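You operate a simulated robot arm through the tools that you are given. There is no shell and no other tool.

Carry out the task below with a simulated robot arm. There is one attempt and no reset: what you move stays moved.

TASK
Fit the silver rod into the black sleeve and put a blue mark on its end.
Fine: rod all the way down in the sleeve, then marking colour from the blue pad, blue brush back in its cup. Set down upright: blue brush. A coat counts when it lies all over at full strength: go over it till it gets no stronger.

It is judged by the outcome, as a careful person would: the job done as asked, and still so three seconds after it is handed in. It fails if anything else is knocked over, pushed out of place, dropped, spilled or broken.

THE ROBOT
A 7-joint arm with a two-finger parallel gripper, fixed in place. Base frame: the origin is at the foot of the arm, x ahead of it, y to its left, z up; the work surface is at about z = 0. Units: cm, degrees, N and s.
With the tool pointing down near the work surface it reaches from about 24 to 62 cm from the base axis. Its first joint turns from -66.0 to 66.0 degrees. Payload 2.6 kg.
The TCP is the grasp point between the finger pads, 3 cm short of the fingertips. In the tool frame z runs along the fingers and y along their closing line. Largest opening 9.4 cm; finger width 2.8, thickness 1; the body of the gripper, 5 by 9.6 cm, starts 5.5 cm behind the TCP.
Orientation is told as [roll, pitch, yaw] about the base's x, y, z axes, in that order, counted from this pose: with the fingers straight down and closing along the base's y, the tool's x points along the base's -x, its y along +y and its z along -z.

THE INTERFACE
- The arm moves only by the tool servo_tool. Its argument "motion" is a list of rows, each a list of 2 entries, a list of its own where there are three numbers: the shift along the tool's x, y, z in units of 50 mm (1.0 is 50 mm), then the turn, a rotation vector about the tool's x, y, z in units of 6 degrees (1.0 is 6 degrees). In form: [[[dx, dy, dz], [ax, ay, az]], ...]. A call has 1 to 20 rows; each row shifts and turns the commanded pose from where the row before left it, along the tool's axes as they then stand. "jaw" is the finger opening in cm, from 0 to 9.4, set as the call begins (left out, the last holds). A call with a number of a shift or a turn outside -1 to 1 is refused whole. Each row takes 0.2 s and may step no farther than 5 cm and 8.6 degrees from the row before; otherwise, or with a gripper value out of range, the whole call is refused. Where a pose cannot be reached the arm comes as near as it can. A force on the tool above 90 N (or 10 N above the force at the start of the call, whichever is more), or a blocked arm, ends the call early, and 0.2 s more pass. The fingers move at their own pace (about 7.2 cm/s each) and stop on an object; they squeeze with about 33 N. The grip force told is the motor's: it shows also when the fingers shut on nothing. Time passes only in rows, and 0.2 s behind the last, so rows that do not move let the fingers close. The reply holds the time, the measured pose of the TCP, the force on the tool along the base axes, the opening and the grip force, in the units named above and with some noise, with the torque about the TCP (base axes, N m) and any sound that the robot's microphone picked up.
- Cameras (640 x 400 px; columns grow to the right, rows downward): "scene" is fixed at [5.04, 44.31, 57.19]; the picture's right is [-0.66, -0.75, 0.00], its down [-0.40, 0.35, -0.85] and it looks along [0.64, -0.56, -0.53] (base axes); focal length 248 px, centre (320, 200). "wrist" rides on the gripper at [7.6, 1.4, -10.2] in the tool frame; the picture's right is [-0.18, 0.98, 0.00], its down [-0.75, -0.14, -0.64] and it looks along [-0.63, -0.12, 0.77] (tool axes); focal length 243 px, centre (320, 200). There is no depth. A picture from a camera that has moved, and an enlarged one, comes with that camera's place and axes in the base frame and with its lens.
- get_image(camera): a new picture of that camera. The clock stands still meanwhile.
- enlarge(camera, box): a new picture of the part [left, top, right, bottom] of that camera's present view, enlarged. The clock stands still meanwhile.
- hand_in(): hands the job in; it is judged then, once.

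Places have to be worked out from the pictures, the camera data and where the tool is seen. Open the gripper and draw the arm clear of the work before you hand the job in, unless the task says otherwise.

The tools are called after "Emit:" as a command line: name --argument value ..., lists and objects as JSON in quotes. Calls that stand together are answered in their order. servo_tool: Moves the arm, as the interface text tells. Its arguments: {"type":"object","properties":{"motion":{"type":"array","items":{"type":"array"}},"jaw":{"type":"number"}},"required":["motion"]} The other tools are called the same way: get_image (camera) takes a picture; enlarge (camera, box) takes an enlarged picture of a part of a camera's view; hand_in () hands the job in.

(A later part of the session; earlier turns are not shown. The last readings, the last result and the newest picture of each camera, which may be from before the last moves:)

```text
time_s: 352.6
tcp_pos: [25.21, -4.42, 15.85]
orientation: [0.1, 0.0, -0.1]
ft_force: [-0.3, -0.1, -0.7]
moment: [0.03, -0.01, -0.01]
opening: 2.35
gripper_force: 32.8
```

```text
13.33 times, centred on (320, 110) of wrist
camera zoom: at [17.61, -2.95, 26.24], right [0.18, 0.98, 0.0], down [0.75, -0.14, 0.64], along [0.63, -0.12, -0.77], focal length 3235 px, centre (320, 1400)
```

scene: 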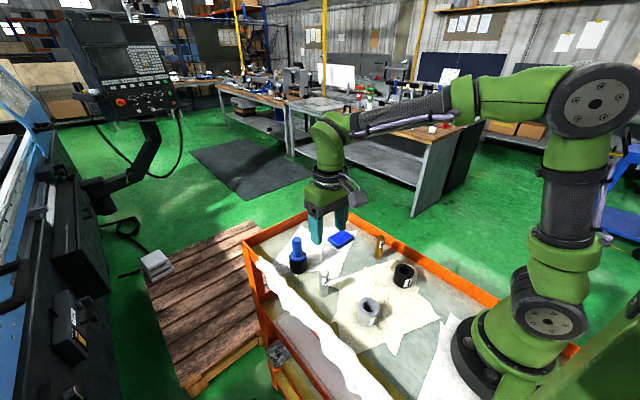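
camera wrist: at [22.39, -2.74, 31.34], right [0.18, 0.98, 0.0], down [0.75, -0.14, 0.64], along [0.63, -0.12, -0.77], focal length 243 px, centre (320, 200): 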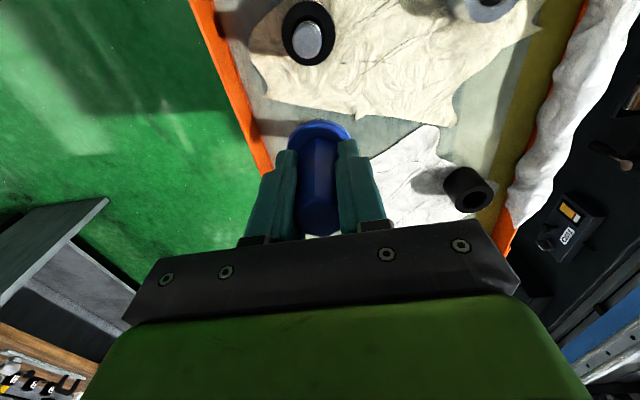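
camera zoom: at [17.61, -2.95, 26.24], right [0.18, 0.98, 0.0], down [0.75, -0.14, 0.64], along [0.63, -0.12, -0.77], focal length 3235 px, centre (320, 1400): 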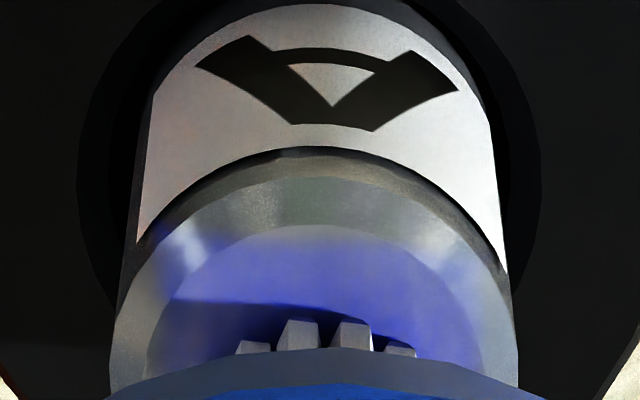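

The face is getting clearly bluer. I'll touch down again lightly and do another set of strokes in x and y.

Emit:
servo_tool --motion '[[[0, 0, 0.003], [0, 0, 0]], [[0, 0, 0], [0, 0, 0]]]' --jaw 1.5

Emit:
servo_tool --motion '[[[0, 0, 0.002], [0, 0, 0]], [[0, 0.02, 0], [0, 0, 0]], [[0, 0.02, 0], [0, 0, 0]], [[0, 0.02, 0], [0, 0, 0]], [[0, -0.02, 0], [0, 0, 0]], [[0, -0.02, 0], [0, 0, 0]], [[0, -0.02, 0], [0, 0, 0]], [[0, -0.02, 0], [0, 0, 0]], [[0, -0.02, 0], [0, 0, 0]], [[0, -0.02, 0], [0, 0, 0]], [[0, 0.02, 0], [0, 0, 0]], [[0, 0.02, 0], [0, 0, 0]], [[0, 0.02, 0], [0, 0, 0]]]' --jaw 1.5

Emit:
servo_tool --motion '[[[0.02, 0, 0], [0, 0, 0]], [[0.02, 0, 0], [0, 0, 0]], [[-0.02, 0, 0], [0, 0, 0]], [[-0.02, 0, 0], [0, 0, 0]], [[-0.02, 0, 0], [0, 0, 0]], [[-0.02, 0, 0], [0, 0, 0]], [[0.02, 0, 0], [0, 0, 0]], [[0.02, 0, 0], [0, 0, 0]], [[0.02, 0, 0], [0, 0, 0]], [[0.02, 0, 0], [0, 0, 0]], [[-0.02, 0, 0], [0, 0, 0]], [[-0.02, 0, 0], [0, 0, 0]]]' --jaw 1.5

```text
time_s: 353.2
tcp_pos: [25.2, -4.4, 15.91]
orientation: [0.0, -0.1, 0.1]
ft_force: [-0.4, 0.2, -0.8]
moment: [0.03, 0.0, 0.01]
opening: 2.37
gripper_force: 32.9
```

```text
time_s: 356.0
tcp_pos: [25.14, -4.36, 15.79]
orientation: [0.1, -0.2, -0.1]
ft_force: [-2.2, -3.1, 12.9]
moment: [-0.25, 0.13, 0.03]
opening: 2.31
gripper_force: 32.6
```

```text
time_s: 358.6
tcp_pos: [25.3, -4.45, 15.89]
orientation: [0.1, -0.1, 0.0]
ft_force: [0.4, -0.5, -1.0]
moment: [-0.01, -0.02, 0.01]
opening: 2.34
gripper_force: 32.5
```

I'll lift to the comparison viewpoint and check the strength and evenness again.

Emit:
servo_tool --motion '[[[0, 0, -0.1], [0, 0, 0]], [[0, 0, -0.4], [0, 0, 0]], [[0, 0, -0.5], [0, 0, 0]], [[-0.48, 0, 0], [0, 0, 0]], [[-0.48, 0, 0], [0, 0, 0]], [[0, 0, 0], [0, 0, 0]], [[0, 0, 0], [0, 0, 0]]]' --jaw 1.5

Emit:
enlarge --camera "wrist" --box '[280, 10, 340, 70]'

Emit:
enlarge --camera "scene" --box '[397, 254, 413, 266]'

Emit:
enlarge --camera "scene" --box '[380, 245, 420, 285]'

```text
time_s: 360.2
tcp_pos: [30.13, -4.45, 20.51]
orientation: [-0.1, 0.0, 0.0]
ft_force: [-0.6, 0.5, 0.0]
moment: [0.03, -0.02, -0.05]
opening: 2.34
gripper_force: 32.4
```

```text
6.67 times, centred on (310, 40) of wrist
camera zoom: at [22.53, -2.95, 30.91], right [0.18, 0.98, 0.0], down [0.75, -0.14, 0.64], along [0.63, -0.12, -0.77], focal length 1618 px, centre (387, 1267)
```

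zoom: 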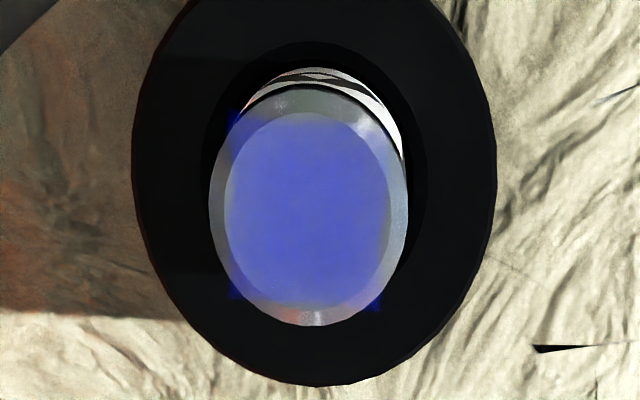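

```text
16.00 times, centred on (405, 260) of scene
camera zoom: at [5.04, 44.31, 57.19], right [-0.66, -0.75, 0.0], down [-0.4, 0.35, -0.85], along [0.64, -0.56, -0.53], focal length 3966 px, centre (-1040, -760)
```

zoom: 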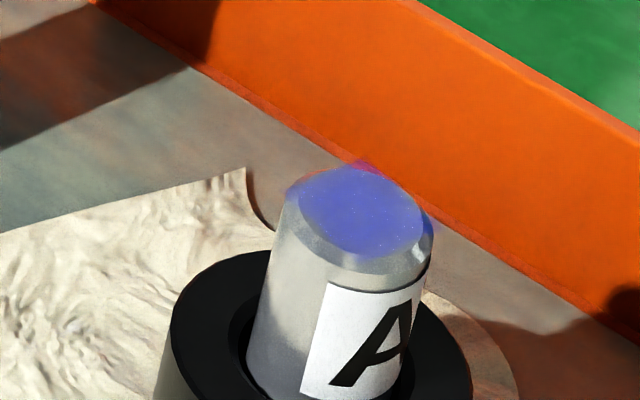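

```text
10.00 times, centred on (400, 265) of scene
camera zoom: at [5.04, 44.31, 57.19], right [-0.66, -0.75, 0.0], down [-0.4, 0.35, -0.85], along [0.64, -0.56, -0.53], focal length 2479 px, centre (-480, -450)
```

zoom: 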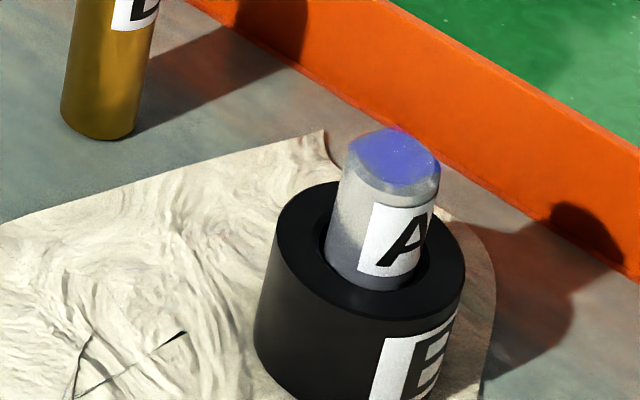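

Stronger again, and even. I'll go back for more gentle strokes, a little longer this time.

Emit:
servo_tool --motion '[[[0.48, 0, 0], [0, 0, 0]], [[0.48, 0, 0], [0, 0, 0]], [[0, 0, 0.4], [0, 0, 0]], [[0, 0, 0.4], [0, 0, 0]], [[0, 0, 0.15], [0, 0, 0]], [[0, 0, 0], [0, 0, 0]], [[0, 0, 0.04], [0, 0, 0]], [[0, 0, 0.01], [0, 0, 0]], [[0, 0, 0], [0, 0, 0]]]' --jaw 1.5

Emit:
servo_tool --motion '[[[0, 0, 0.003], [0, 0, 0]], [[0, 0, 0], [0, 0, 0]]]' --jaw 1.5

Emit:
enlarge --camera "wrist" --box '[300, 95, 340, 125]'

```text
time_s: 362.2
tcp_pos: [25.18, -4.56, 15.83]
orientation: [0.1, -0.1, -0.1]
ft_force: [0.8, 0.6, 3.0]
moment: [-0.03, -0.06, 0.0]
opening: 2.32
gripper_force: 33.2
```

```text
time_s: 362.8
tcp_pos: [25.19, -4.46, 15.84]
orientation: [0.0, -0.2, 0.0]
ft_force: [0.6, -0.4, 8.7]
moment: [-0.13, -0.01, -0.03]
opening: 2.32
gripper_force: 33.1
```

```text
13.33 times, centred on (320, 110) of wrist
camera zoom: at [17.57, -2.99, 26.19], right [0.18, 0.98, 0.0], down [0.75, -0.14, 0.64], along [0.63, -0.12, -0.77], focal length 3235 px, centre (320, 1400)
```

zoom: 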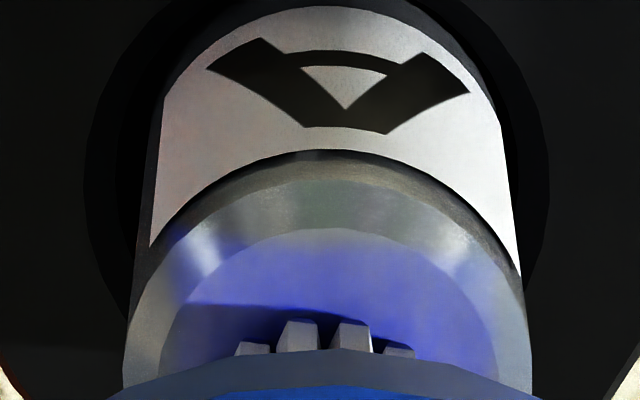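

Contact of 9 N; I'll ease to a light touch and stroke ±0.4 cm in y.

Emit:
servo_tool --motion '[[[0, 0, -0.004], [0, 0, 0]], [[0, 0.04, 0], [0, 0, 0]], [[0, 0.04, 0], [0, 0, 0]], [[0, -0.04, 0], [0, 0, 0]], [[0, -0.04, 0], [0, 0, 0]], [[0, -0.04, 0], [0, 0, 0]], [[0, -0.04, 0], [0, 0, 0]], [[0, 0.04, 0], [0, 0, 0]], [[0, 0.04, 0], [0, 0, 0]], [[0, 0.04, 0], [0, 0, 0]], [[0, 0.04, 0], [0, 0, 0]], [[0, -0.04, 0], [0, 0, 0]], [[0, -0.04, 0], [0, 0, 0]], [[0, -0.04, 0], [0, 0, 0]], [[0, -0.04, 0], [0, 0, 0]], [[0, 0.04, 0], [0, 0, 0]], [[0, 0.04, 0], [0, 0, 0]]]' --jaw 1.5

Emit:
servo_tool --motion '[[[0, 0, 0.002], [0, 0, 0]], [[0, 0, 0], [0, 0, 0]]]' --jaw 1.5

```text
time_s: 366.4
tcp_pos: [25.2, -4.37, 15.77]
orientation: [-0.1, 0.0, 0.0]
ft_force: [-0.4, 0.7, 0.0]
moment: [0.03, 0.04, 0.01]
opening: 2.33
gripper_force: 33.1
```

```text
time_s: 367.0
tcp_pos: [25.22, -4.44, 15.85]
orientation: [-0.1, 0.1, -0.1]
ft_force: [0.0, 0.3, 0.1]
moment: [-0.01, -0.03, 0.0]
opening: 2.32
gripper_force: 32.6
```

A grazing touch now. I'll add a hair of pressure and stroke ±0.3 cm in x, then y again.

Emit:
servo_tool --motion '[[[0, 0, 0.002], [0, 0, 0]], [[0.03, 0, 0], [0, 0, 0]], [[0.03, 0, 0], [0, 0, 0]], [[-0.03, 0, 0], [0, 0, 0]], [[-0.03, 0, 0], [0, 0, 0]], [[-0.03, 0, 0], [0, 0, 0]], [[-0.03, 0, 0], [0, 0, 0]], [[0.03, 0, 0], [0, 0, 0]], [[0.03, 0, 0], [0, 0, 0]], [[0.03, 0, 0], [0, 0, 0]], [[0.03, 0, 0], [0, 0, 0]], [[-0.03, 0, 0], [0, 0, 0]], [[-0.03, 0, 0], [0, 0, 0]], [[-0.03, 0, 0], [0, 0, 0]], [[-0.03, 0, 0], [0, 0, 0]], [[0.03, 0, 0], [0, 0, 0]], [[0.03, 0, 0], [0, 0, 0]]]' --jaw 1.5

Emit:
servo_tool --motion '[[[0, 0, 0.002], [0, 0, 0]], [[0, 0.04, 0], [0, 0, 0]], [[0, 0.04, 0], [0, 0, 0]], [[0, -0.04, 0], [0, 0, 0]], [[0, -0.04, 0], [0, 0, 0]], [[0, -0.04, 0], [0, 0, 0]], [[0, -0.04, 0], [0, 0, 0]], [[0, 0.04, 0], [0, 0, 0]], [[0, 0.04, 0], [0, 0, 0]], [[0, 0.04, 0], [0, 0, 0]], [[0, 0.04, 0], [0, 0, 0]], [[0, -0.04, 0], [0, 0, 0]], [[0, -0.04, 0], [0, 0, 0]], [[0, -0.04, 0], [0, 0, 0]], [[0, -0.04, 0], [0, 0, 0]], [[0, 0.04, 0], [0, 0, 0]], [[0, 0.04, 0], [0, 0, 0]]]' --jaw 1.5

Emit:
enlarge --camera "wrist" --box '[300, 95, 340, 125]'

```text
time_s: 370.6
tcp_pos: [25.14, -4.36, 15.86]
orientation: [0.0, 0.0, 0.0]
ft_force: [-0.5, -0.3, 0.4]
moment: [0.0, -0.02, -0.02]
opening: 2.35
gripper_force: 32.4
```

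```text
time_s: 374.2
tcp_pos: [25.29, -4.39, 15.99]
orientation: [0.1, 0.0, -0.1]
ft_force: [0.5, 0.4, -1.3]
moment: [-0.03, 0.0, -0.03]
opening: 2.35
gripper_force: 33.1
```

```text
13.33 times, centred on (320, 110) of wrist
camera zoom: at [17.65, -2.93, 26.39], right [0.18, 0.98, 0.0], down [0.75, -0.14, 0.64], along [0.63, -0.12, -0.77], focal length 3235 px, centre (320, 1400)
```

zoom: 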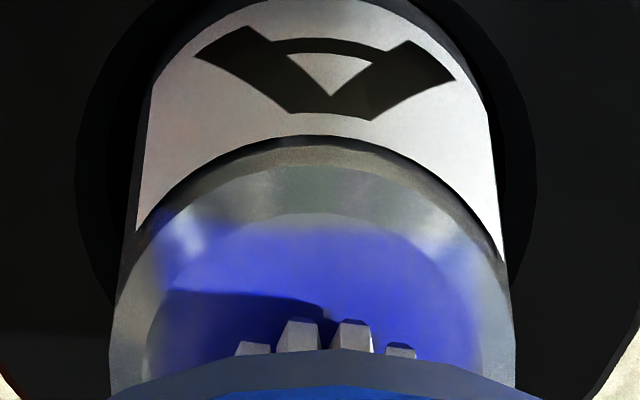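

Now the patch is a much deeper blue with a clear edge. I'll keep going with the same grazing strokes.

Emit:
servo_tool --motion '[[[0, 0, 0.004], [0, 0, 0]], [[0, 0.04, 0], [0, 0, 0]], [[0, 0.04, 0], [0, 0, 0]], [[0, -0.04, 0], [0, 0, 0]], [[0, -0.04, 0], [0, 0, 0]], [[0, -0.04, 0], [0, 0, 0]], [[0, -0.04, 0], [0, 0, 0]], [[0, 0.04, 0], [0, 0, 0]], [[0, 0.04, 0], [0, 0, 0]], [[0, 0.04, 0], [0, 0, 0]], [[0, 0.04, 0], [0, 0, 0]], [[0, -0.04, 0], [0, 0, 0]], [[0, -0.04, 0], [0, 0, 0]], [[0, -0.04, 0], [0, 0, 0]], [[0, -0.04, 0], [0, 0, 0]], [[0, 0.04, 0], [0, 0, 0]], [[0, 0.04, 0], [0, 0, 0]]]' --jaw 1.5

Emit:
servo_tool --motion '[[[0, 0, 0.002], [0, 0, 0]], [[0.03, 0, 0], [0, 0, 0]], [[0.03, 0, 0], [0, 0, 0]], [[-0.03, 0, 0], [0, 0, 0]], [[-0.03, 0, 0], [0, 0, 0]], [[-0.03, 0, 0], [0, 0, 0]], [[-0.03, 0, 0], [0, 0, 0]], [[0.03, 0, 0], [0, 0, 0]], [[0.03, 0, 0], [0, 0, 0]], [[0.03, 0, 0], [0, 0, 0]], [[0.03, 0, 0], [0, 0, 0]], [[-0.03, 0, 0], [0, 0, 0]], [[-0.03, 0, 0], [0, 0, 0]], [[-0.03, 0, 0], [0, 0, 0]], [[-0.03, 0, 0], [0, 0, 0]], [[0.03, 0, 0], [0, 0, 0]], [[0.03, 0, 0], [0, 0, 0]]]' --jaw 1.5

Emit:
enlarge --camera "wrist" --box '[300, 95, 340, 125]'

```text
time_s: 377.8
tcp_pos: [25.09, -4.55, 15.76]
orientation: [0.0, 0.1, 0.0]
ft_force: [0.7, 2.7, 18.2]
moment: [0.35, -0.02, -0.02]
opening: 2.33
gripper_force: 32.6
```

```text
time_s: 381.4
tcp_pos: [25.24, -4.36, 15.94]
orientation: [-0.1, 0.0, 0.0]
ft_force: [0.6, -0.4, -0.8]
moment: [-0.02, -0.02, 0.0]
opening: 2.33
gripper_force: 33.3
```

```text
13.33 times, centred on (320, 110) of wrist
camera zoom: at [17.58, -2.96, 26.2], right [0.18, 0.98, 0.0], down [0.75, -0.14, 0.64], along [0.63, -0.12, -0.77], focal length 3235 px, centre (320, 1400)
```

zoom: 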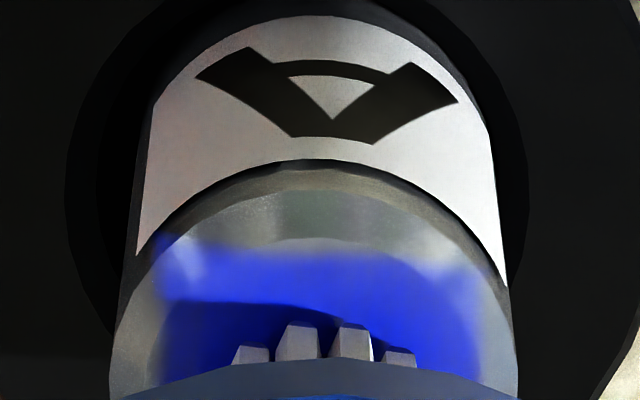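

Excellent, the blue is now strong and nearly opaque. I'll continue until it gets no stronger.

Emit:
servo_tool --motion '[[[0, 0, 0.003], [0, 0, 0]], [[0, 0.04, 0], [0, 0, 0]], [[0, 0.04, 0], [0, 0, 0]], [[0, -0.04, 0], [0, 0, 0]], [[0, -0.04, 0], [0, 0, 0]], [[0, -0.04, 0], [0, 0, 0]], [[0, -0.04, 0], [0, 0, 0]], [[0, 0.04, 0], [0, 0, 0]], [[0, 0.04, 0], [0, 0, 0]], [[0, 0.04, 0], [0, 0, 0]], [[0, 0.04, 0], [0, 0, 0]], [[0, -0.04, 0], [0, 0, 0]], [[0, -0.04, 0], [0, 0, 0]], [[0, -0.04, 0], [0, 0, 0]], [[0, -0.04, 0], [0, 0, 0]], [[0, 0.04, 0], [0, 0, 0]], [[0, 0.04, 0], [0, 0, 0]]]' --jaw 1.5

Emit:
servo_tool --motion '[[[0, 0, 0.002], [0, 0, 0]], [[0.03, 0, 0], [0, 0, 0]], [[0.03, 0, 0], [0, 0, 0]], [[-0.03, 0, 0], [0, 0, 0]], [[-0.03, 0, 0], [0, 0, 0]], [[-0.03, 0, 0], [0, 0, 0]], [[-0.03, 0, 0], [0, 0, 0]], [[0.03, 0, 0], [0, 0, 0]], [[0.03, 0, 0], [0, 0, 0]], [[0.03, 0, 0], [0, 0, 0]], [[0.03, 0, 0], [0, 0, 0]], [[-0.03, 0, 0], [0, 0, 0]], [[-0.03, 0, 0], [0, 0, 0]], [[-0.03, 0, 0], [0, 0, 0]], [[-0.03, 0, 0], [0, 0, 0]], [[0.03, 0, 0], [0, 0, 0]], [[0.03, 0, 0], [0, 0, 0]]]' --jaw 1.5

Emit:
enlarge --camera "wrist" --box '[300, 95, 340, 125]'

Emit:
enlarge --camera "scene" --box '[396, 252, 412, 268]'

```text
time_s: 385.0
tcp_pos: [25.25, -4.41, 15.81]
orientation: [0.0, 0.0, 0.0]
ft_force: [0.0, 0.1, -1.6]
moment: [0.0, 0.06, -0.03]
opening: 2.33
gripper_force: 32.7
```

```text
time_s: 388.6
tcp_pos: [25.09, -4.51, 15.87]
orientation: [0.0, 0.0, 0.0]
ft_force: [-0.1, 0.0, -1.1]
moment: [0.0, 0.0, 0.02]
opening: 2.36
gripper_force: 33.1
```

```text
13.33 times, centred on (320, 110) of wrist
camera zoom: at [17.58, -3.0, 26.19], right [0.18, 0.98, 0.0], down [0.75, -0.14, 0.64], along [0.63, -0.12, -0.77], focal length 3235 px, centre (320, 1400)
```

zoom: 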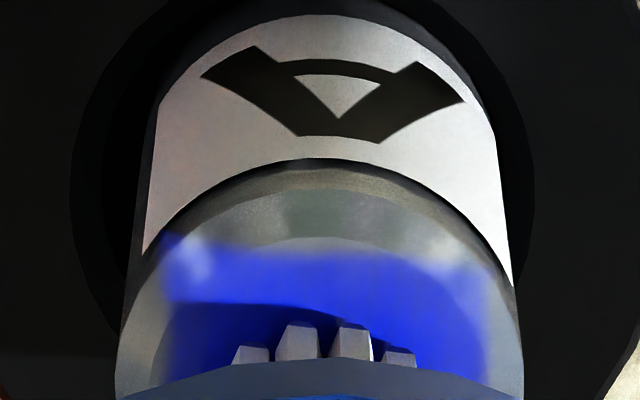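

```text
16.00 times, centred on (404, 260) of scene
camera zoom: at [5.04, 44.31, 57.19], right [-0.66, -0.75, 0.0], down [-0.4, 0.35, -0.85], along [0.64, -0.56, -0.53], focal length 3966 px, centre (-1024, -760)
```

zoom: 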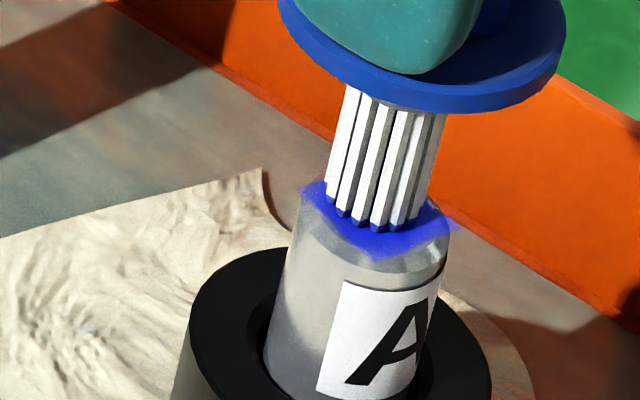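

The mark is now a clear, strong blue. I'll do further sets so that it is saturated all over, checking that it no longer changes.

Emit:
servo_tool --motion '[[[0, 0, 0.003], [0, 0, 0]], [[0, 0.04, 0], [0, 0, 0]], [[0, 0.04, 0], [0, 0, 0]], [[0, -0.04, 0], [0, 0, 0]], [[0, -0.04, 0], [0, 0, 0]], [[0, -0.04, 0], [0, 0, 0]], [[0, -0.04, 0], [0, 0, 0]], [[0, 0.04, 0], [0, 0, 0]], [[0, 0.04, 0], [0, 0, 0]], [[0, 0.04, 0], [0, 0, 0]], [[0, 0.04, 0], [0, 0, 0]], [[0, -0.04, 0], [0, 0, 0]], [[0, -0.04, 0], [0, 0, 0]], [[0, -0.04, 0], [0, 0, 0]], [[0, -0.04, 0], [0, 0, 0]], [[0, 0.04, 0], [0, 0, 0]], [[0, 0.04, 0], [0, 0, 0]]]' --jaw 1.5

Emit:
servo_tool --motion '[[[0, 0, 0.002], [0, 0, 0]], [[0.03, 0, 0], [0, 0, 0]], [[0.03, 0, 0], [0, 0, 0]], [[-0.03, 0, 0], [0, 0, 0]], [[-0.03, 0, 0], [0, 0, 0]], [[-0.03, 0, 0], [0, 0, 0]], [[-0.03, 0, 0], [0, 0, 0]], [[0.03, 0, 0], [0, 0, 0]], [[0.03, 0, 0], [0, 0, 0]], [[0.03, 0, 0], [0, 0, 0]], [[0.03, 0, 0], [0, 0, 0]], [[-0.03, 0, 0], [0, 0, 0]], [[-0.03, 0, 0], [0, 0, 0]], [[-0.03, 0, 0], [0, 0, 0]], [[-0.03, 0, 0], [0, 0, 0]], [[0.03, 0, 0], [0, 0, 0]], [[0.03, 0, 0], [0, 0, 0]]]' --jaw 1.5

Emit:
enlarge --camera "wrist" --box '[300, 95, 340, 125]'

Emit:
enlarge --camera "scene" --box '[396, 252, 412, 268]'

```text
time_s: 392.2
tcp_pos: [25.22, -4.43, 15.71]
orientation: [0.1, 0.0, 0.0]
ft_force: [0.1, -1.0, -0.7]
moment: [-0.01, 0.0, 0.02]
opening: 2.35
gripper_force: 32.8
```

```text
time_s: 395.8
tcp_pos: [25.09, -4.54, 15.84]
orientation: [-0.1, 0.0, 0.0]
ft_force: [0.3, -0.9, -1.2]
moment: [0.02, 0.0, -0.01]
opening: 2.33
gripper_force: 33.2
```

```text
13.33 times, centred on (320, 110) of wrist
camera zoom: at [17.55, -3.0, 26.13], right [0.18, 0.98, 0.0], down [0.75, -0.14, 0.64], along [0.63, -0.12, -0.77], focal length 3235 px, centre (320, 1400)
```

zoom: 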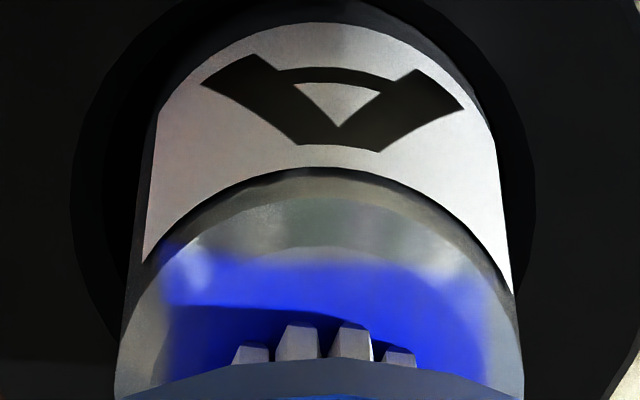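

```text
16.00 times, centred on (404, 260) of scene
camera zoom: at [5.04, 44.31, 57.19], right [-0.66, -0.75, 0.0], down [-0.4, 0.35, -0.85], along [0.64, -0.56, -0.53], focal length 3966 px, centre (-1024, -760)
```

zoom: 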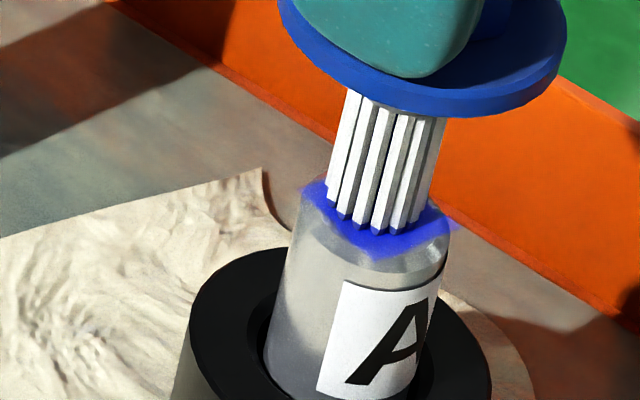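

It looks the same as the last view, but the force suggests only grazing. I'll press a hair more to make sure of contact, stroke again, and then compare from the side viewpoint.

Emit:
servo_tool --motion '[[[0, 0, 0.004], [0, 0, 0]], [[0, 0, 0], [0, 0, 0]]]' --jaw 1.5

Emit:
servo_tool --motion '[[[0, 0, 0.003], [0, 0, 0]], [[0, 0, 0], [0, 0, 0]]]' --jaw 1.5

```text
time_s: 396.4
tcp_pos: [25.26, -4.47, 15.72]
orientation: [-0.1, 0.0, 0.0]
ft_force: [-0.2, -0.7, 1.5]
moment: [-0.05, 0.02, 0.02]
opening: 2.32
gripper_force: 33.5
```

```text
time_s: 397.0
tcp_pos: [25.26, -4.42, 15.72]
orientation: [0.0, 0.0, 0.1]
ft_force: [-0.3, 1.0, 3.4]
moment: [-0.02, 0.06, -0.02]
opening: 2.32
gripper_force: 33.2
```

Contact at about 3 to 4 N. Another full set of strokes in y and x.

Emit:
servo_tool --motion '[[[0, 0.04, 0], [0, 0, 0]], [[0, 0.04, 0], [0, 0, 0]], [[0, -0.04, 0], [0, 0, 0]], [[0, -0.04, 0], [0, 0, 0]], [[0, -0.04, 0], [0, 0, 0]], [[0, -0.04, 0], [0, 0, 0]], [[0, 0.04, 0], [0, 0, 0]], [[0, 0.04, 0], [0, 0, 0]], [[0, 0.04, 0], [0, 0, 0]], [[0, 0.04, 0], [0, 0, 0]], [[0, -0.04, 0], [0, 0, 0]], [[0, -0.04, 0], [0, 0, 0]], [[0, -0.04, 0], [0, 0, 0]], [[0, -0.04, 0], [0, 0, 0]], [[0, 0.04, 0], [0, 0, 0]], [[0, 0.04, 0], [0, 0, 0]]]' --jaw 1.5

Emit:
servo_tool --motion '[[[0, 0, 0], [0, 0, 0]], [[0.03, 0, 0], [0, 0, 0]], [[0.03, 0, 0], [0, 0, 0]], [[-0.03, 0, 0], [0, 0, 0]], [[-0.03, 0, 0], [0, 0, 0]], [[-0.03, 0, 0], [0, 0, 0]], [[-0.03, 0, 0], [0, 0, 0]], [[0.03, 0, 0], [0, 0, 0]], [[0.03, 0, 0], [0, 0, 0]], [[0.03, 0, 0], [0, 0, 0]], [[0.03, 0, 0], [0, 0, 0]], [[-0.03, 0, 0], [0, 0, 0]], [[-0.03, 0, 0], [0, 0, 0]], [[-0.03, 0, 0], [0, 0, 0]], [[-0.03, 0, 0], [0, 0, 0]], [[0.03, 0, 0], [0, 0, 0]], [[0.03, 0, 0], [0, 0, 0]]]' --jaw 1.5

Emit:
servo_tool --motion '[[[0, 0, -0.1], [0, 0, 0]], [[0, 0, -0.4], [0, 0, 0]], [[0, 0, -0.5], [0, 0, 0]], [[-0.48, 0, 0], [0, 0, 0]], [[-0.48, 0, 0], [0, 0, 0]], [[0, 0, 0], [0, 0, 0]], [[0, 0, 0], [0, 0, 0]]]' --jaw 1.5

Emit:
enlarge --camera "wrist" --box '[280, 10, 340, 70]'

Emit:
enlarge --camera "scene" --box '[397, 254, 413, 266]'

```text
time_s: 400.4
tcp_pos: [25.11, -4.36, 15.68]
orientation: [-0.1, 0.2, 0.1]
ft_force: [0.8, 2.1, 8.0]
moment: [0.26, -0.02, -0.04]
opening: 2.36
gripper_force: 32.7
```

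```text
time_s: 404.0
tcp_pos: [25.07, -4.51, 15.65]
orientation: [0.0, 0.0, 0.0]
ft_force: [0.7, 1.1, -0.4]
moment: [0.03, -0.01, 0.01]
opening: 2.38
gripper_force: 33.3
```

```text
time_s: 405.6
tcp_pos: [29.94, -4.43, 20.88]
orientation: [0.0, -0.1, 0.0]
ft_force: [0.1, -0.1, -1.2]
moment: [0.0, 0.04, 0.0]
opening: 2.36
gripper_force: 33.1
```

```text
6.67 times, centred on (310, 40) of wrist
camera zoom: at [22.31, -2.94, 31.19], right [0.18, 0.98, 0.0], down [0.75, -0.14, 0.64], along [0.63, -0.12, -0.77], focal length 1618 px, centre (387, 1267)
```

zoom: 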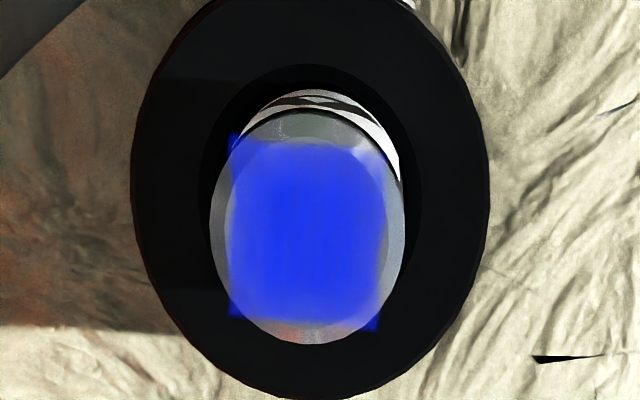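

```text
16.00 times, centred on (405, 260) of scene
camera zoom: at [5.04, 44.31, 57.19], right [-0.66, -0.75, 0.0], down [-0.4, 0.35, -0.85], along [0.64, -0.56, -0.53], focal length 3966 px, centre (-1040, -760)
```

zoom: 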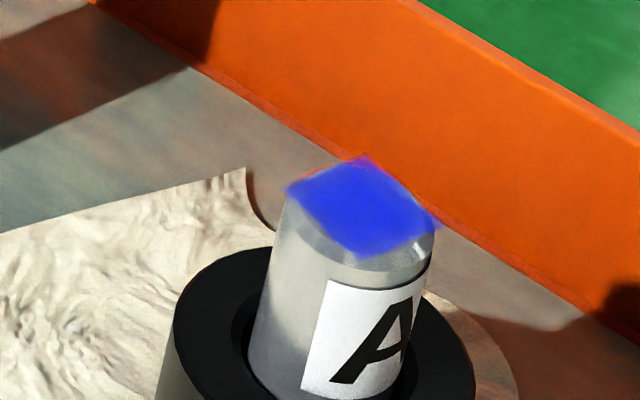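

The mark is now a vivid blue square. I'll go over it with two more sets and compare with this view, to be sure it gets no stronger.

Emit:
servo_tool --motion '[[[0.48, 0, 0], [0, 0, 0]], [[0.48, 0, 0], [0, 0, 0]], [[0, 0, 0.4], [0, 0, 0]], [[0, 0, 0.4], [0, 0, 0]], [[0, 0, 0.15], [0, 0, 0]], [[0, 0, 0], [0, 0, 0]], [[0, 0, 0.04], [0, 0, 0]], [[0, 0, 0.008], [0, 0, 0]], [[0, 0, 0], [0, 0, 0]]]' --jaw 1.5

Emit:
servo_tool --motion '[[[0, 0, 0.003], [0, 0, 0]], [[0, 0, 0], [0, 0, 0]]]' --jaw 1.5

Emit:
servo_tool --motion '[[[0, 0, 0.003], [0, 0, 0]], [[0, 0, 0], [0, 0, 0]]]' --jaw 1.5

Emit:
enlarge --camera "wrist" --box '[300, 95, 340, 125]'

```text
time_s: 407.6
tcp_pos: [25.32, -4.56, 15.74]
orientation: [0.0, 0.0, 0.0]
ft_force: [-0.1, -0.3, -0.3]
moment: [0.06, 0.04, -0.03]
opening: 2.34
gripper_force: 33.4
```

```text
time_s: 408.2
tcp_pos: [25.15, -4.42, 15.7]
orientation: [0.0, 0.0, 0.0]
ft_force: [-0.6, 0.6, 0.2]
moment: [0.09, 0.06, 0.0]
opening: 2.35
gripper_force: 32.7
```

```text
time_s: 408.8
tcp_pos: [25.19, -4.57, 15.66]
orientation: [0.1, 0.0, 0.0]
ft_force: [0.7, 1.3, 5.7]
moment: [0.15, 0.0, 0.01]
opening: 2.32
gripper_force: 33.4
```

```text
13.33 times, centred on (320, 110) of wrist
camera zoom: at [17.58, -3.01, 26.05], right [0.18, 0.98, 0.0], down [0.75, -0.14, 0.64], along [0.63, -0.12, -0.77], focal length 3235 px, centre (320, 1400)
```

zoom: 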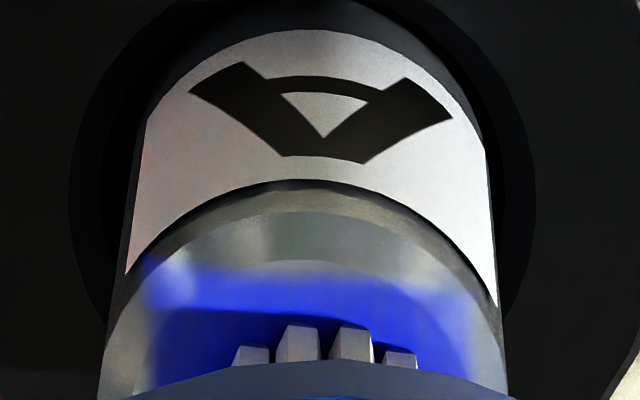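

Contact at 6 N. I'll ease a trace and run the sets of strokes in y and x.

Emit:
servo_tool --motion '[[[0, 0, -0.002], [0, 0, 0]], [[0, 0.04, 0], [0, 0, 0]], [[0, 0.04, 0], [0, 0, 0]], [[0, -0.04, 0], [0, 0, 0]], [[0, -0.04, 0], [0, 0, 0]], [[0, -0.04, 0], [0, 0, 0]], [[0, -0.04, 0], [0, 0, 0]], [[0, 0.04, 0], [0, 0, 0]], [[0, 0.04, 0], [0, 0, 0]], [[0, 0.04, 0], [0, 0, 0]], [[0, 0.04, 0], [0, 0, 0]], [[0, -0.04, 0], [0, 0, 0]], [[0, -0.04, 0], [0, 0, 0]], [[0, -0.04, 0], [0, 0, 0]], [[0, -0.04, 0], [0, 0, 0]], [[0, 0.04, 0], [0, 0, 0]], [[0, 0.04, 0], [0, 0, 0]]]' --jaw 1.5

Emit:
servo_tool --motion '[[[0, 0, 0.002], [0, 0, 0]], [[0.03, 0, 0], [0, 0, 0]], [[0.03, 0, 0], [0, 0, 0]], [[-0.03, 0, 0], [0, 0, 0]], [[-0.03, 0, 0], [0, 0, 0]], [[-0.03, 0, 0], [0, 0, 0]], [[-0.03, 0, 0], [0, 0, 0]], [[0.03, 0, 0], [0, 0, 0]], [[0.03, 0, 0], [0, 0, 0]], [[0.03, 0, 0], [0, 0, 0]], [[0.03, 0, 0], [0, 0, 0]], [[-0.03, 0, 0], [0, 0, 0]], [[-0.03, 0, 0], [0, 0, 0]], [[-0.03, 0, 0], [0, 0, 0]], [[-0.03, 0, 0], [0, 0, 0]], [[0.03, 0, 0], [0, 0, 0]], [[0.03, 0, 0], [0, 0, 0]]]' --jaw 1.5

Emit:
servo_tool --motion '[[[0, 0, 0.003], [0, 0, 0]], [[0, 0, 0], [0, 0, 0]]]' --jaw 1.5

```text
time_s: 412.4
tcp_pos: [25.12, -4.5, 15.71]
orientation: [0.0, 0.0, 0.0]
ft_force: [0.0, -0.7, -1.4]
moment: [0.0, 0.03, 0.02]
opening: 2.37
gripper_force: 33.3
```

```text
time_s: 416.0
tcp_pos: [25.11, -4.44, 15.71]
orientation: [0.0, 0.1, 0.0]
ft_force: [-0.1, -0.2, -0.4]
moment: [-0.03, 0.02, -0.01]
opening: 2.32
gripper_force: 33.2
```

```text
time_s: 416.6
tcp_pos: [25.09, -4.26, 15.95]
orientation: [-0.1, 0.0, 0.0]
ft_force: [-0.8, -0.7, -0.6]
moment: [-0.01, 0.0, 0.04]
opening: 2.32
gripper_force: 33.6
```

I'll add a little contact again and do one more set, including diagonals, before comparing.

Emit:
servo_tool --motion '[[[0, 0, 0.004], [0, 0, 0]], [[0, 0, 0], [0, 0, 0]]]' --jaw 1.5

Emit:
servo_tool --motion '[[[0, 0, 0.002], [0, 0, 0]], [[0.03, 0.03, 0], [0, 0, 0]], [[0.03, 0.03, 0], [0, 0, 0]], [[-0.03, -0.03, 0], [0, 0, 0]], [[-0.03, -0.03, 0], [0, 0, 0]], [[-0.03, -0.03, 0], [0, 0, 0]], [[-0.03, -0.03, 0], [0, 0, 0]], [[0.03, 0.03, 0], [0, 0, 0]], [[0.03, 0.03, 0], [0, 0, 0]], [[0.03, -0.03, 0], [0, 0, 0]], [[0.03, -0.03, 0], [0, 0, 0]], [[-0.03, 0.03, 0], [0, 0, 0]], [[-0.03, 0.03, 0], [0, 0, 0]], [[-0.03, 0.03, 0], [0, 0, 0]], [[-0.03, 0.03, 0], [0, 0, 0]], [[0.03, -0.03, 0], [0, 0, 0]], [[0.03, -0.03, 0], [0, 0, 0]]]' --jaw 1.5

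Emit:
servo_tool --motion '[[[0, 0, -0.1], [0, 0, 0]], [[0, 0, -0.4], [0, 0, 0]], [[0, 0, -0.5], [0, 0, 0]], [[-0.48, 0, 0], [0, 0, 0]], [[-0.48, 0, 0], [0, 0, 0]], [[0, 0, 0], [0, 0, 0]], [[0, 0, 0], [0, 0, 0]]]' --jaw 1.5

Emit:
enlarge --camera "wrist" --box '[280, 10, 340, 70]'

Emit:
enlarge --camera "scene" --box '[397, 254, 413, 266]'

```text
time_s: 417.2
tcp_pos: [25.28, -4.43, 15.66]
orientation: [-0.1, 0.0, 0.0]
ft_force: [0.0, -0.2, -1.1]
moment: [-0.01, -0.01, 0.0]
opening: 2.33
gripper_force: 33.1
```

```text
time_s: 420.8
tcp_pos: [25.19, -4.52, 15.66]
orientation: [0.0, -0.1, 0.0]
ft_force: [0.1, -0.6, 1.0]
moment: [-0.03, -0.01, 0.02]
opening: 2.34
gripper_force: 33.2
```

```text
time_s: 422.4
tcp_pos: [29.92, -4.62, 20.66]
orientation: [0.0, 0.0, 0.0]
ft_force: [-0.2, 0.0, -1.2]
moment: [0.0, 0.0, -0.02]
opening: 2.33
gripper_force: 33.4
```

```text
6.67 times, centred on (310, 40) of wrist
camera zoom: at [22.21, -2.95, 31.02], right [0.18, 0.98, 0.0], down [0.75, -0.14, 0.64], along [0.63, -0.12, -0.77], focal length 1618 px, centre (387, 1267)
```

zoom: 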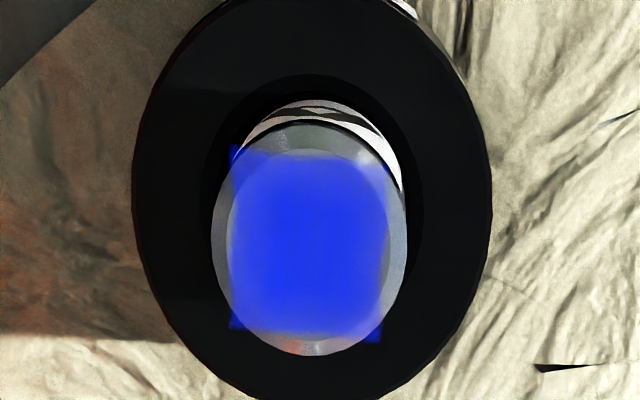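

```text
16.00 times, centred on (405, 260) of scene
camera zoom: at [5.04, 44.31, 57.19], right [-0.66, -0.75, 0.0], down [-0.4, 0.35, -0.85], along [0.64, -0.56, -0.53], focal length 3966 px, centre (-1040, -760)
```

zoom: 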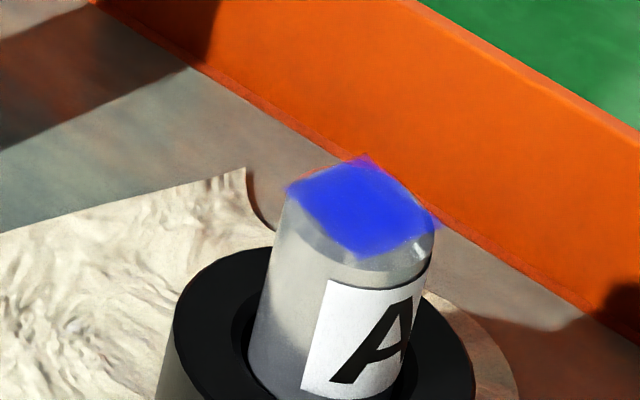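

The colour is vivid and looks unchanged from the last comparison. For certainty I'll do one more set with definite light contact (3 to 5 N), then compare once more.

Emit:
servo_tool --motion '[[[0.48, 0, 0], [0, 0, 0]], [[0.48, 0, 0], [0, 0, 0]], [[0, 0, 0.4], [0, 0, 0]], [[0, 0, 0.4], [0, 0, 0]], [[0, 0, 0.15], [0, 0, 0]], [[0, 0, 0], [0, 0, 0]], [[0, 0, 0.04], [0, 0, 0]], [[0, 0, 0.01], [0, 0, 0]], [[0, 0, 0], [0, 0, 0]]]' --jaw 1.5

Emit:
servo_tool --motion '[[[0, 0, 0.004], [0, 0, 0]], [[0, 0, 0], [0, 0, 0]]]' --jaw 1.5

Emit:
servo_tool --motion '[[[0, 0, 0.003], [0, 0, 0]], [[0, 0, 0], [0, 0, 0]]]' --jaw 1.5

```text
time_s: 424.4
tcp_pos: [25.05, -4.45, 15.62]
orientation: [0.0, 0.0, 0.0]
ft_force: [0.9, 0.4, -0.6]
moment: [0.03, 0.0, -0.03]
opening: 2.32
gripper_force: 33.8
```

```text
time_s: 425.0
tcp_pos: [25.21, -4.51, 15.63]
orientation: [0.0, 0.0, 0.0]
ft_force: [0.6, 0.0, 2.2]
moment: [-0.02, -0.01, 0.01]
opening: 2.34
gripper_force: 32.8
```

```text
time_s: 425.6
tcp_pos: [25.16, -4.58, 15.8]
orientation: [0.0, -0.1, 0.0]
ft_force: [-1.7, 1.0, 14.1]
moment: [0.15, 0.08, 0.01]
opening: 2.33
gripper_force: 32.8
```

Contact now 14 N; I'll ease to about 4 N and stroke in y, then x.

Emit:
servo_tool --motion '[[[0, 0, -0.003], [0, 0, 0]], [[0, 0.04, 0], [0, 0, 0]], [[0, 0.04, 0], [0, 0, 0]], [[0, -0.04, 0], [0, 0, 0]], [[0, -0.04, 0], [0, 0, 0]], [[0, -0.04, 0], [0, 0, 0]], [[0, -0.04, 0], [0, 0, 0]], [[0, 0.04, 0], [0, 0, 0]], [[0, 0.04, 0], [0, 0, 0]], [[0, 0.04, 0], [0, 0, 0]], [[0, 0.04, 0], [0, 0, 0]], [[0, -0.04, 0], [0, 0, 0]], [[0, -0.04, 0], [0, 0, 0]], [[0, -0.04, 0], [0, 0, 0]], [[0, -0.04, 0], [0, 0, 0]], [[0, 0.04, 0], [0, 0, 0]], [[0, 0.04, 0], [0, 0, 0]]]' --jaw 1.5

Emit:
servo_tool --motion '[[[0, 0, 0.002], [0, 0, 0]], [[0.03, 0, 0], [0, 0, 0]], [[0.03, 0, 0], [0, 0, 0]], [[-0.03, 0, 0], [0, 0, 0]], [[-0.03, 0, 0], [0, 0, 0]], [[-0.03, 0, 0], [0, 0, 0]], [[-0.03, 0, 0], [0, 0, 0]], [[0.03, 0, 0], [0, 0, 0]], [[0.03, 0, 0], [0, 0, 0]], [[0.03, 0, 0], [0, 0, 0]], [[0.03, 0, 0], [0, 0, 0]], [[-0.03, 0, 0], [0, 0, 0]], [[-0.03, 0, 0], [0, 0, 0]], [[-0.03, 0, 0], [0, 0, 0]], [[-0.03, 0, 0], [0, 0, 0]], [[0.03, 0, 0], [0, 0, 0]], [[0.03, 0, 0], [0, 0, 0]]]' --jaw 1.5

Emit:
servo_tool --motion '[[[0, 0, 0.003], [0, 0, 0]], [[0, 0.04, 0], [0, 0, 0]], [[0, 0.04, 0], [0, 0, 0]], [[0, -0.04, 0], [0, 0, 0]], [[0, -0.04, 0], [0, 0, 0]], [[0, -0.04, 0], [0, 0, 0]], [[0, -0.04, 0], [0, 0, 0]], [[0, 0.04, 0], [0, 0, 0]], [[0, 0.04, 0], [0, 0, 0]], [[0, 0.04, 0], [0, 0, 0]], [[0, 0.04, 0], [0, 0, 0]], [[0, -0.04, 0], [0, 0, 0]], [[0, -0.04, 0], [0, 0, 0]], [[0, -0.04, 0], [0, 0, 0]], [[0, -0.04, 0], [0, 0, 0]], [[0, 0.04, 0], [0, 0, 0]], [[0, 0.04, 0], [0, 0, 0]]]' --jaw 1.5

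Emit:
servo_tool --motion '[[[0, 0, -0.1], [0, 0, 0]], [[0, 0, -0.4], [0, 0, 0]], [[0, 0, -0.5], [0, 0, 0]], [[-0.48, 0, 0], [0, 0, 0]], [[-0.48, 0, 0], [0, 0, 0]], [[0, 0, 0], [0, 0, 0]], [[0, 0, 0], [0, 0, 0]]]' --jaw 1.5

Emit:
enlarge --camera "wrist" --box '[280, 10, 340, 70]'

Emit:
enlarge --camera "scene" --box '[397, 254, 413, 266]'

```text
time_s: 429.2
tcp_pos: [25.13, -4.32, 15.57]
orientation: [0.0, -0.2, 0.0]
ft_force: [-1.0, 6.8, 37.6]
moment: [0.7, 0.05, 0.02]
opening: 2.37
gripper_force: 33.2
```

```text
time_s: 432.8
tcp_pos: [25.25, -4.32, 15.64]
orientation: [0.1, 0.1, -0.1]
ft_force: [-0.2, 2.7, 5.6]
moment: [0.16, 0.04, 0.0]
opening: 2.32
gripper_force: 33.6
```

```text
time_s: 436.4
tcp_pos: [25.21, -4.43, 15.7]
orientation: [0.1, 0.0, 0.0]
ft_force: [0.5, -1.0, -0.5]
moment: [-0.01, -0.03, 0.01]
opening: 2.34
gripper_force: 33.3
```

```text
time_s: 438.0
tcp_pos: [30.02, -4.49, 20.5]
orientation: [0.1, 0.1, 0.0]
ft_force: [-0.2, -0.7, -1.0]
moment: [0.02, 0.01, -0.03]
opening: 2.32
gripper_force: 33.0
```

```text
6.67 times, centred on (310, 40) of wrist
camera zoom: at [22.41, -2.92, 30.86], right [0.18, 0.98, 0.0], down [0.75, -0.14, 0.64], along [0.63, -0.12, -0.77], focal length 1618 px, centre (387, 1267)
```

zoom: 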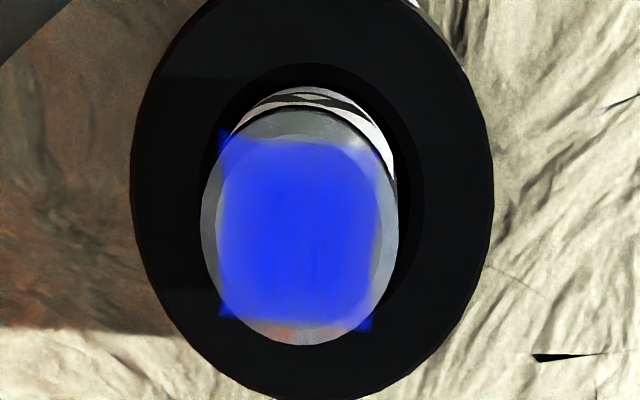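

```text
16.00 times, centred on (405, 260) of scene
camera zoom: at [5.04, 44.31, 57.19], right [-0.66, -0.75, 0.0], down [-0.4, 0.35, -0.85], along [0.64, -0.56, -0.53], focal length 3966 px, centre (-1040, -760)
```

zoom: 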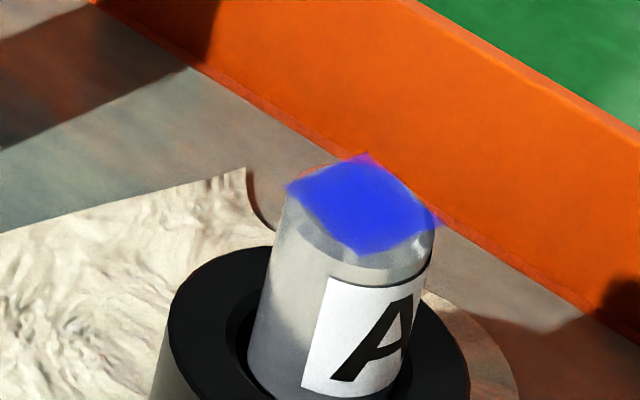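

Practically the same vivid blue as the last two comparisons. I'll zoom right in to judge how opaque and even it is.

Emit:
enlarge --camera "wrist" --box '[296, 24, 326, 46]'

Emit:
enlarge --camera "wrist" --box '[296, 40, 326, 62]'

```text
16.00 times, centred on (311, 35) of wrist
camera zoom: at [22.41, -2.92, 30.86], right [0.18, 0.98, 0.0], down [0.75, -0.14, 0.64], along [0.63, -0.12, -0.77], focal length 3882 px, centre (464, 2840)
```

zoom: 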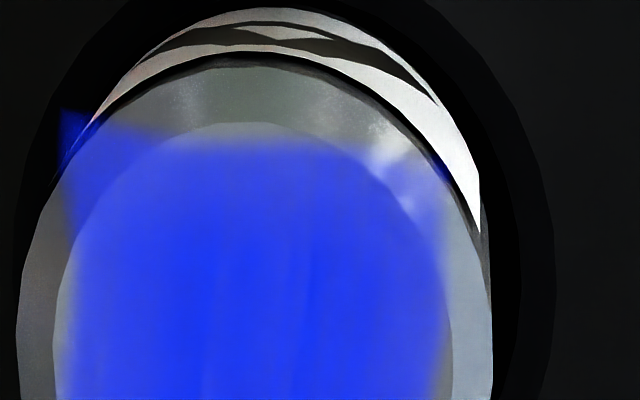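

```text
16.00 times, centred on (311, 51) of wrist
camera zoom: at [22.41, -2.92, 30.86], right [0.18, 0.98, 0.0], down [0.75, -0.14, 0.64], along [0.63, -0.12, -0.77], focal length 3882 px, centre (464, 2584)
```

zoom: 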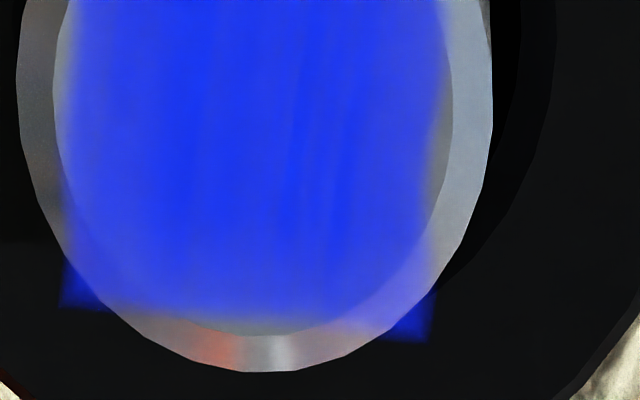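

The centre is fully opaque, but the corners, especially on the +y side, are still a little paler. I'll go over the edges: gentle strokes along each side of the square, starting at +y.

Emit:
servo_tool --motion '[[[0.48, 0, 0], [0, 0, 0]], [[0.48, 0, 0], [0, 0, 0]], [[0, 0, 0.4], [0, 0, 0]], [[0, 0, 0.4], [0, 0, 0]], [[0, 0, 0.15], [0, 0, 0]], [[0, 0, 0], [0, 0, 0]], [[0, 0, 0.04], [0, 0, 0]], [[0, 0, 0.01], [0, 0, 0]], [[0, 0, 0], [0, 0, 0]]]' --jaw 1.5

Emit:
servo_tool --motion '[[[0, 0.04, 0.003], [0, 0, 0]], [[0, 0.04, 0], [0, 0, 0]], [[0, 0, 0], [0, 0, 0]]]' --jaw 1.5

Emit:
enlarge --camera "wrist" --box '[300, 95, 340, 125]'

```text
time_s: 440.0
tcp_pos: [25.16, -4.29, 15.56]
orientation: [0.1, 0.0, 0.0]
ft_force: [-0.1, 0.6, 4.1]
moment: [0.06, 0.01, -0.01]
opening: 2.34
gripper_force: 32.5
```

```text
time_s: 440.8
tcp_pos: [25.1, -3.92, 15.62]
orientation: [-0.1, -0.1, 0.0]
ft_force: [-0.1, -1.6, 6.5]
moment: [-0.18, 0.0, 0.0]
opening: 2.31
gripper_force: 33.2
```

```text
13.33 times, centred on (320, 110) of wrist
camera zoom: at [17.57, -2.53, 26.0], right [0.18, 0.98, 0.0], down [0.75, -0.14, 0.64], along [0.63, -0.12, -0.77], focal length 3235 px, centre (320, 1400)
```

zoom: 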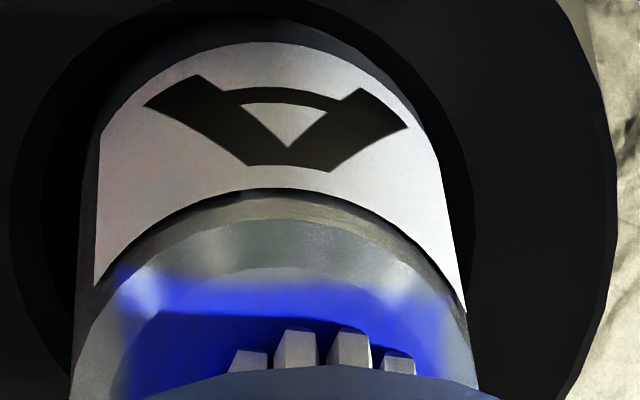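

The brush is on the +y side at 6 N. I'll ease a touch and stroke along x there.

Emit:
servo_tool --motion '[[[0, 0, -0.002], [0, 0, 0]], [[0.04, 0, 0], [0, 0, 0]], [[0.04, 0, 0], [0, 0, 0]], [[-0.04, 0, 0], [0, 0, 0]], [[-0.04, 0, 0], [0, 0, 0]], [[-0.04, 0, 0], [0, 0, 0]], [[-0.04, 0, 0], [0, 0, 0]], [[0.04, 0, 0], [0, 0, 0]], [[0.04, 0, 0], [0, 0, 0]], [[0.04, 0, 0], [0, 0, 0]], [[0.04, 0, 0], [0, 0, 0]], [[-0.04, 0, 0], [0, 0, 0]], [[-0.04, 0, 0], [0, 0, 0]], [[-0.04, 0, 0], [0, 0, 0]], [[-0.04, 0, 0], [0, 0, 0]], [[0.04, 0, 0], [0, 0, 0]], [[0.04, 0, 0], [0, 0, 0]]]' --jaw 1.5

Emit:
servo_tool --motion '[[[0, 0.02, 0.003], [0, 0, 0]], [[0, 0, 0], [0, 0, 0]]]' --jaw 1.5

Emit:
enlarge --camera "wrist" --box '[300, 95, 340, 125]'

```text
time_s: 444.4
tcp_pos: [25.19, -4.13, 15.68]
orientation: [0.1, 0.0, 0.1]
ft_force: [0.0, 0.4, -0.9]
moment: [0.01, -0.02, 0.0]
opening: 2.35
gripper_force: 32.8
```

```text
time_s: 445.0
tcp_pos: [25.2, -3.98, 15.54]
orientation: [0.0, -0.1, -0.1]
ft_force: [-0.3, -0.5, 0.9]
moment: [0.02, -0.01, -0.01]
opening: 2.35
gripper_force: 33.3
```

```text
13.33 times, centred on (320, 110) of wrist
camera zoom: at [17.61, -2.44, 25.97], right [0.18, 0.98, 0.0], down [0.75, -0.14, 0.64], along [0.63, -0.12, -0.77], focal length 3235 px, centre (320, 1400)
```

zoom: 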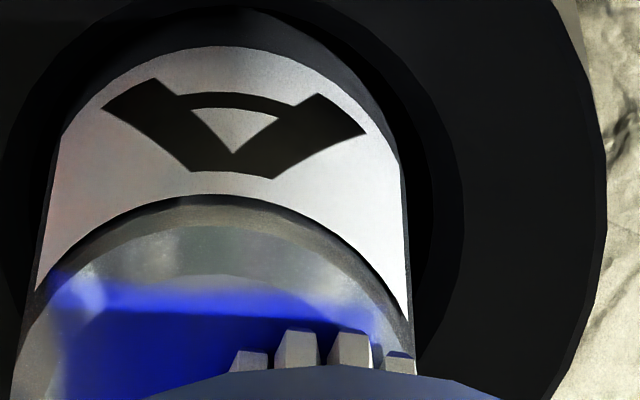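

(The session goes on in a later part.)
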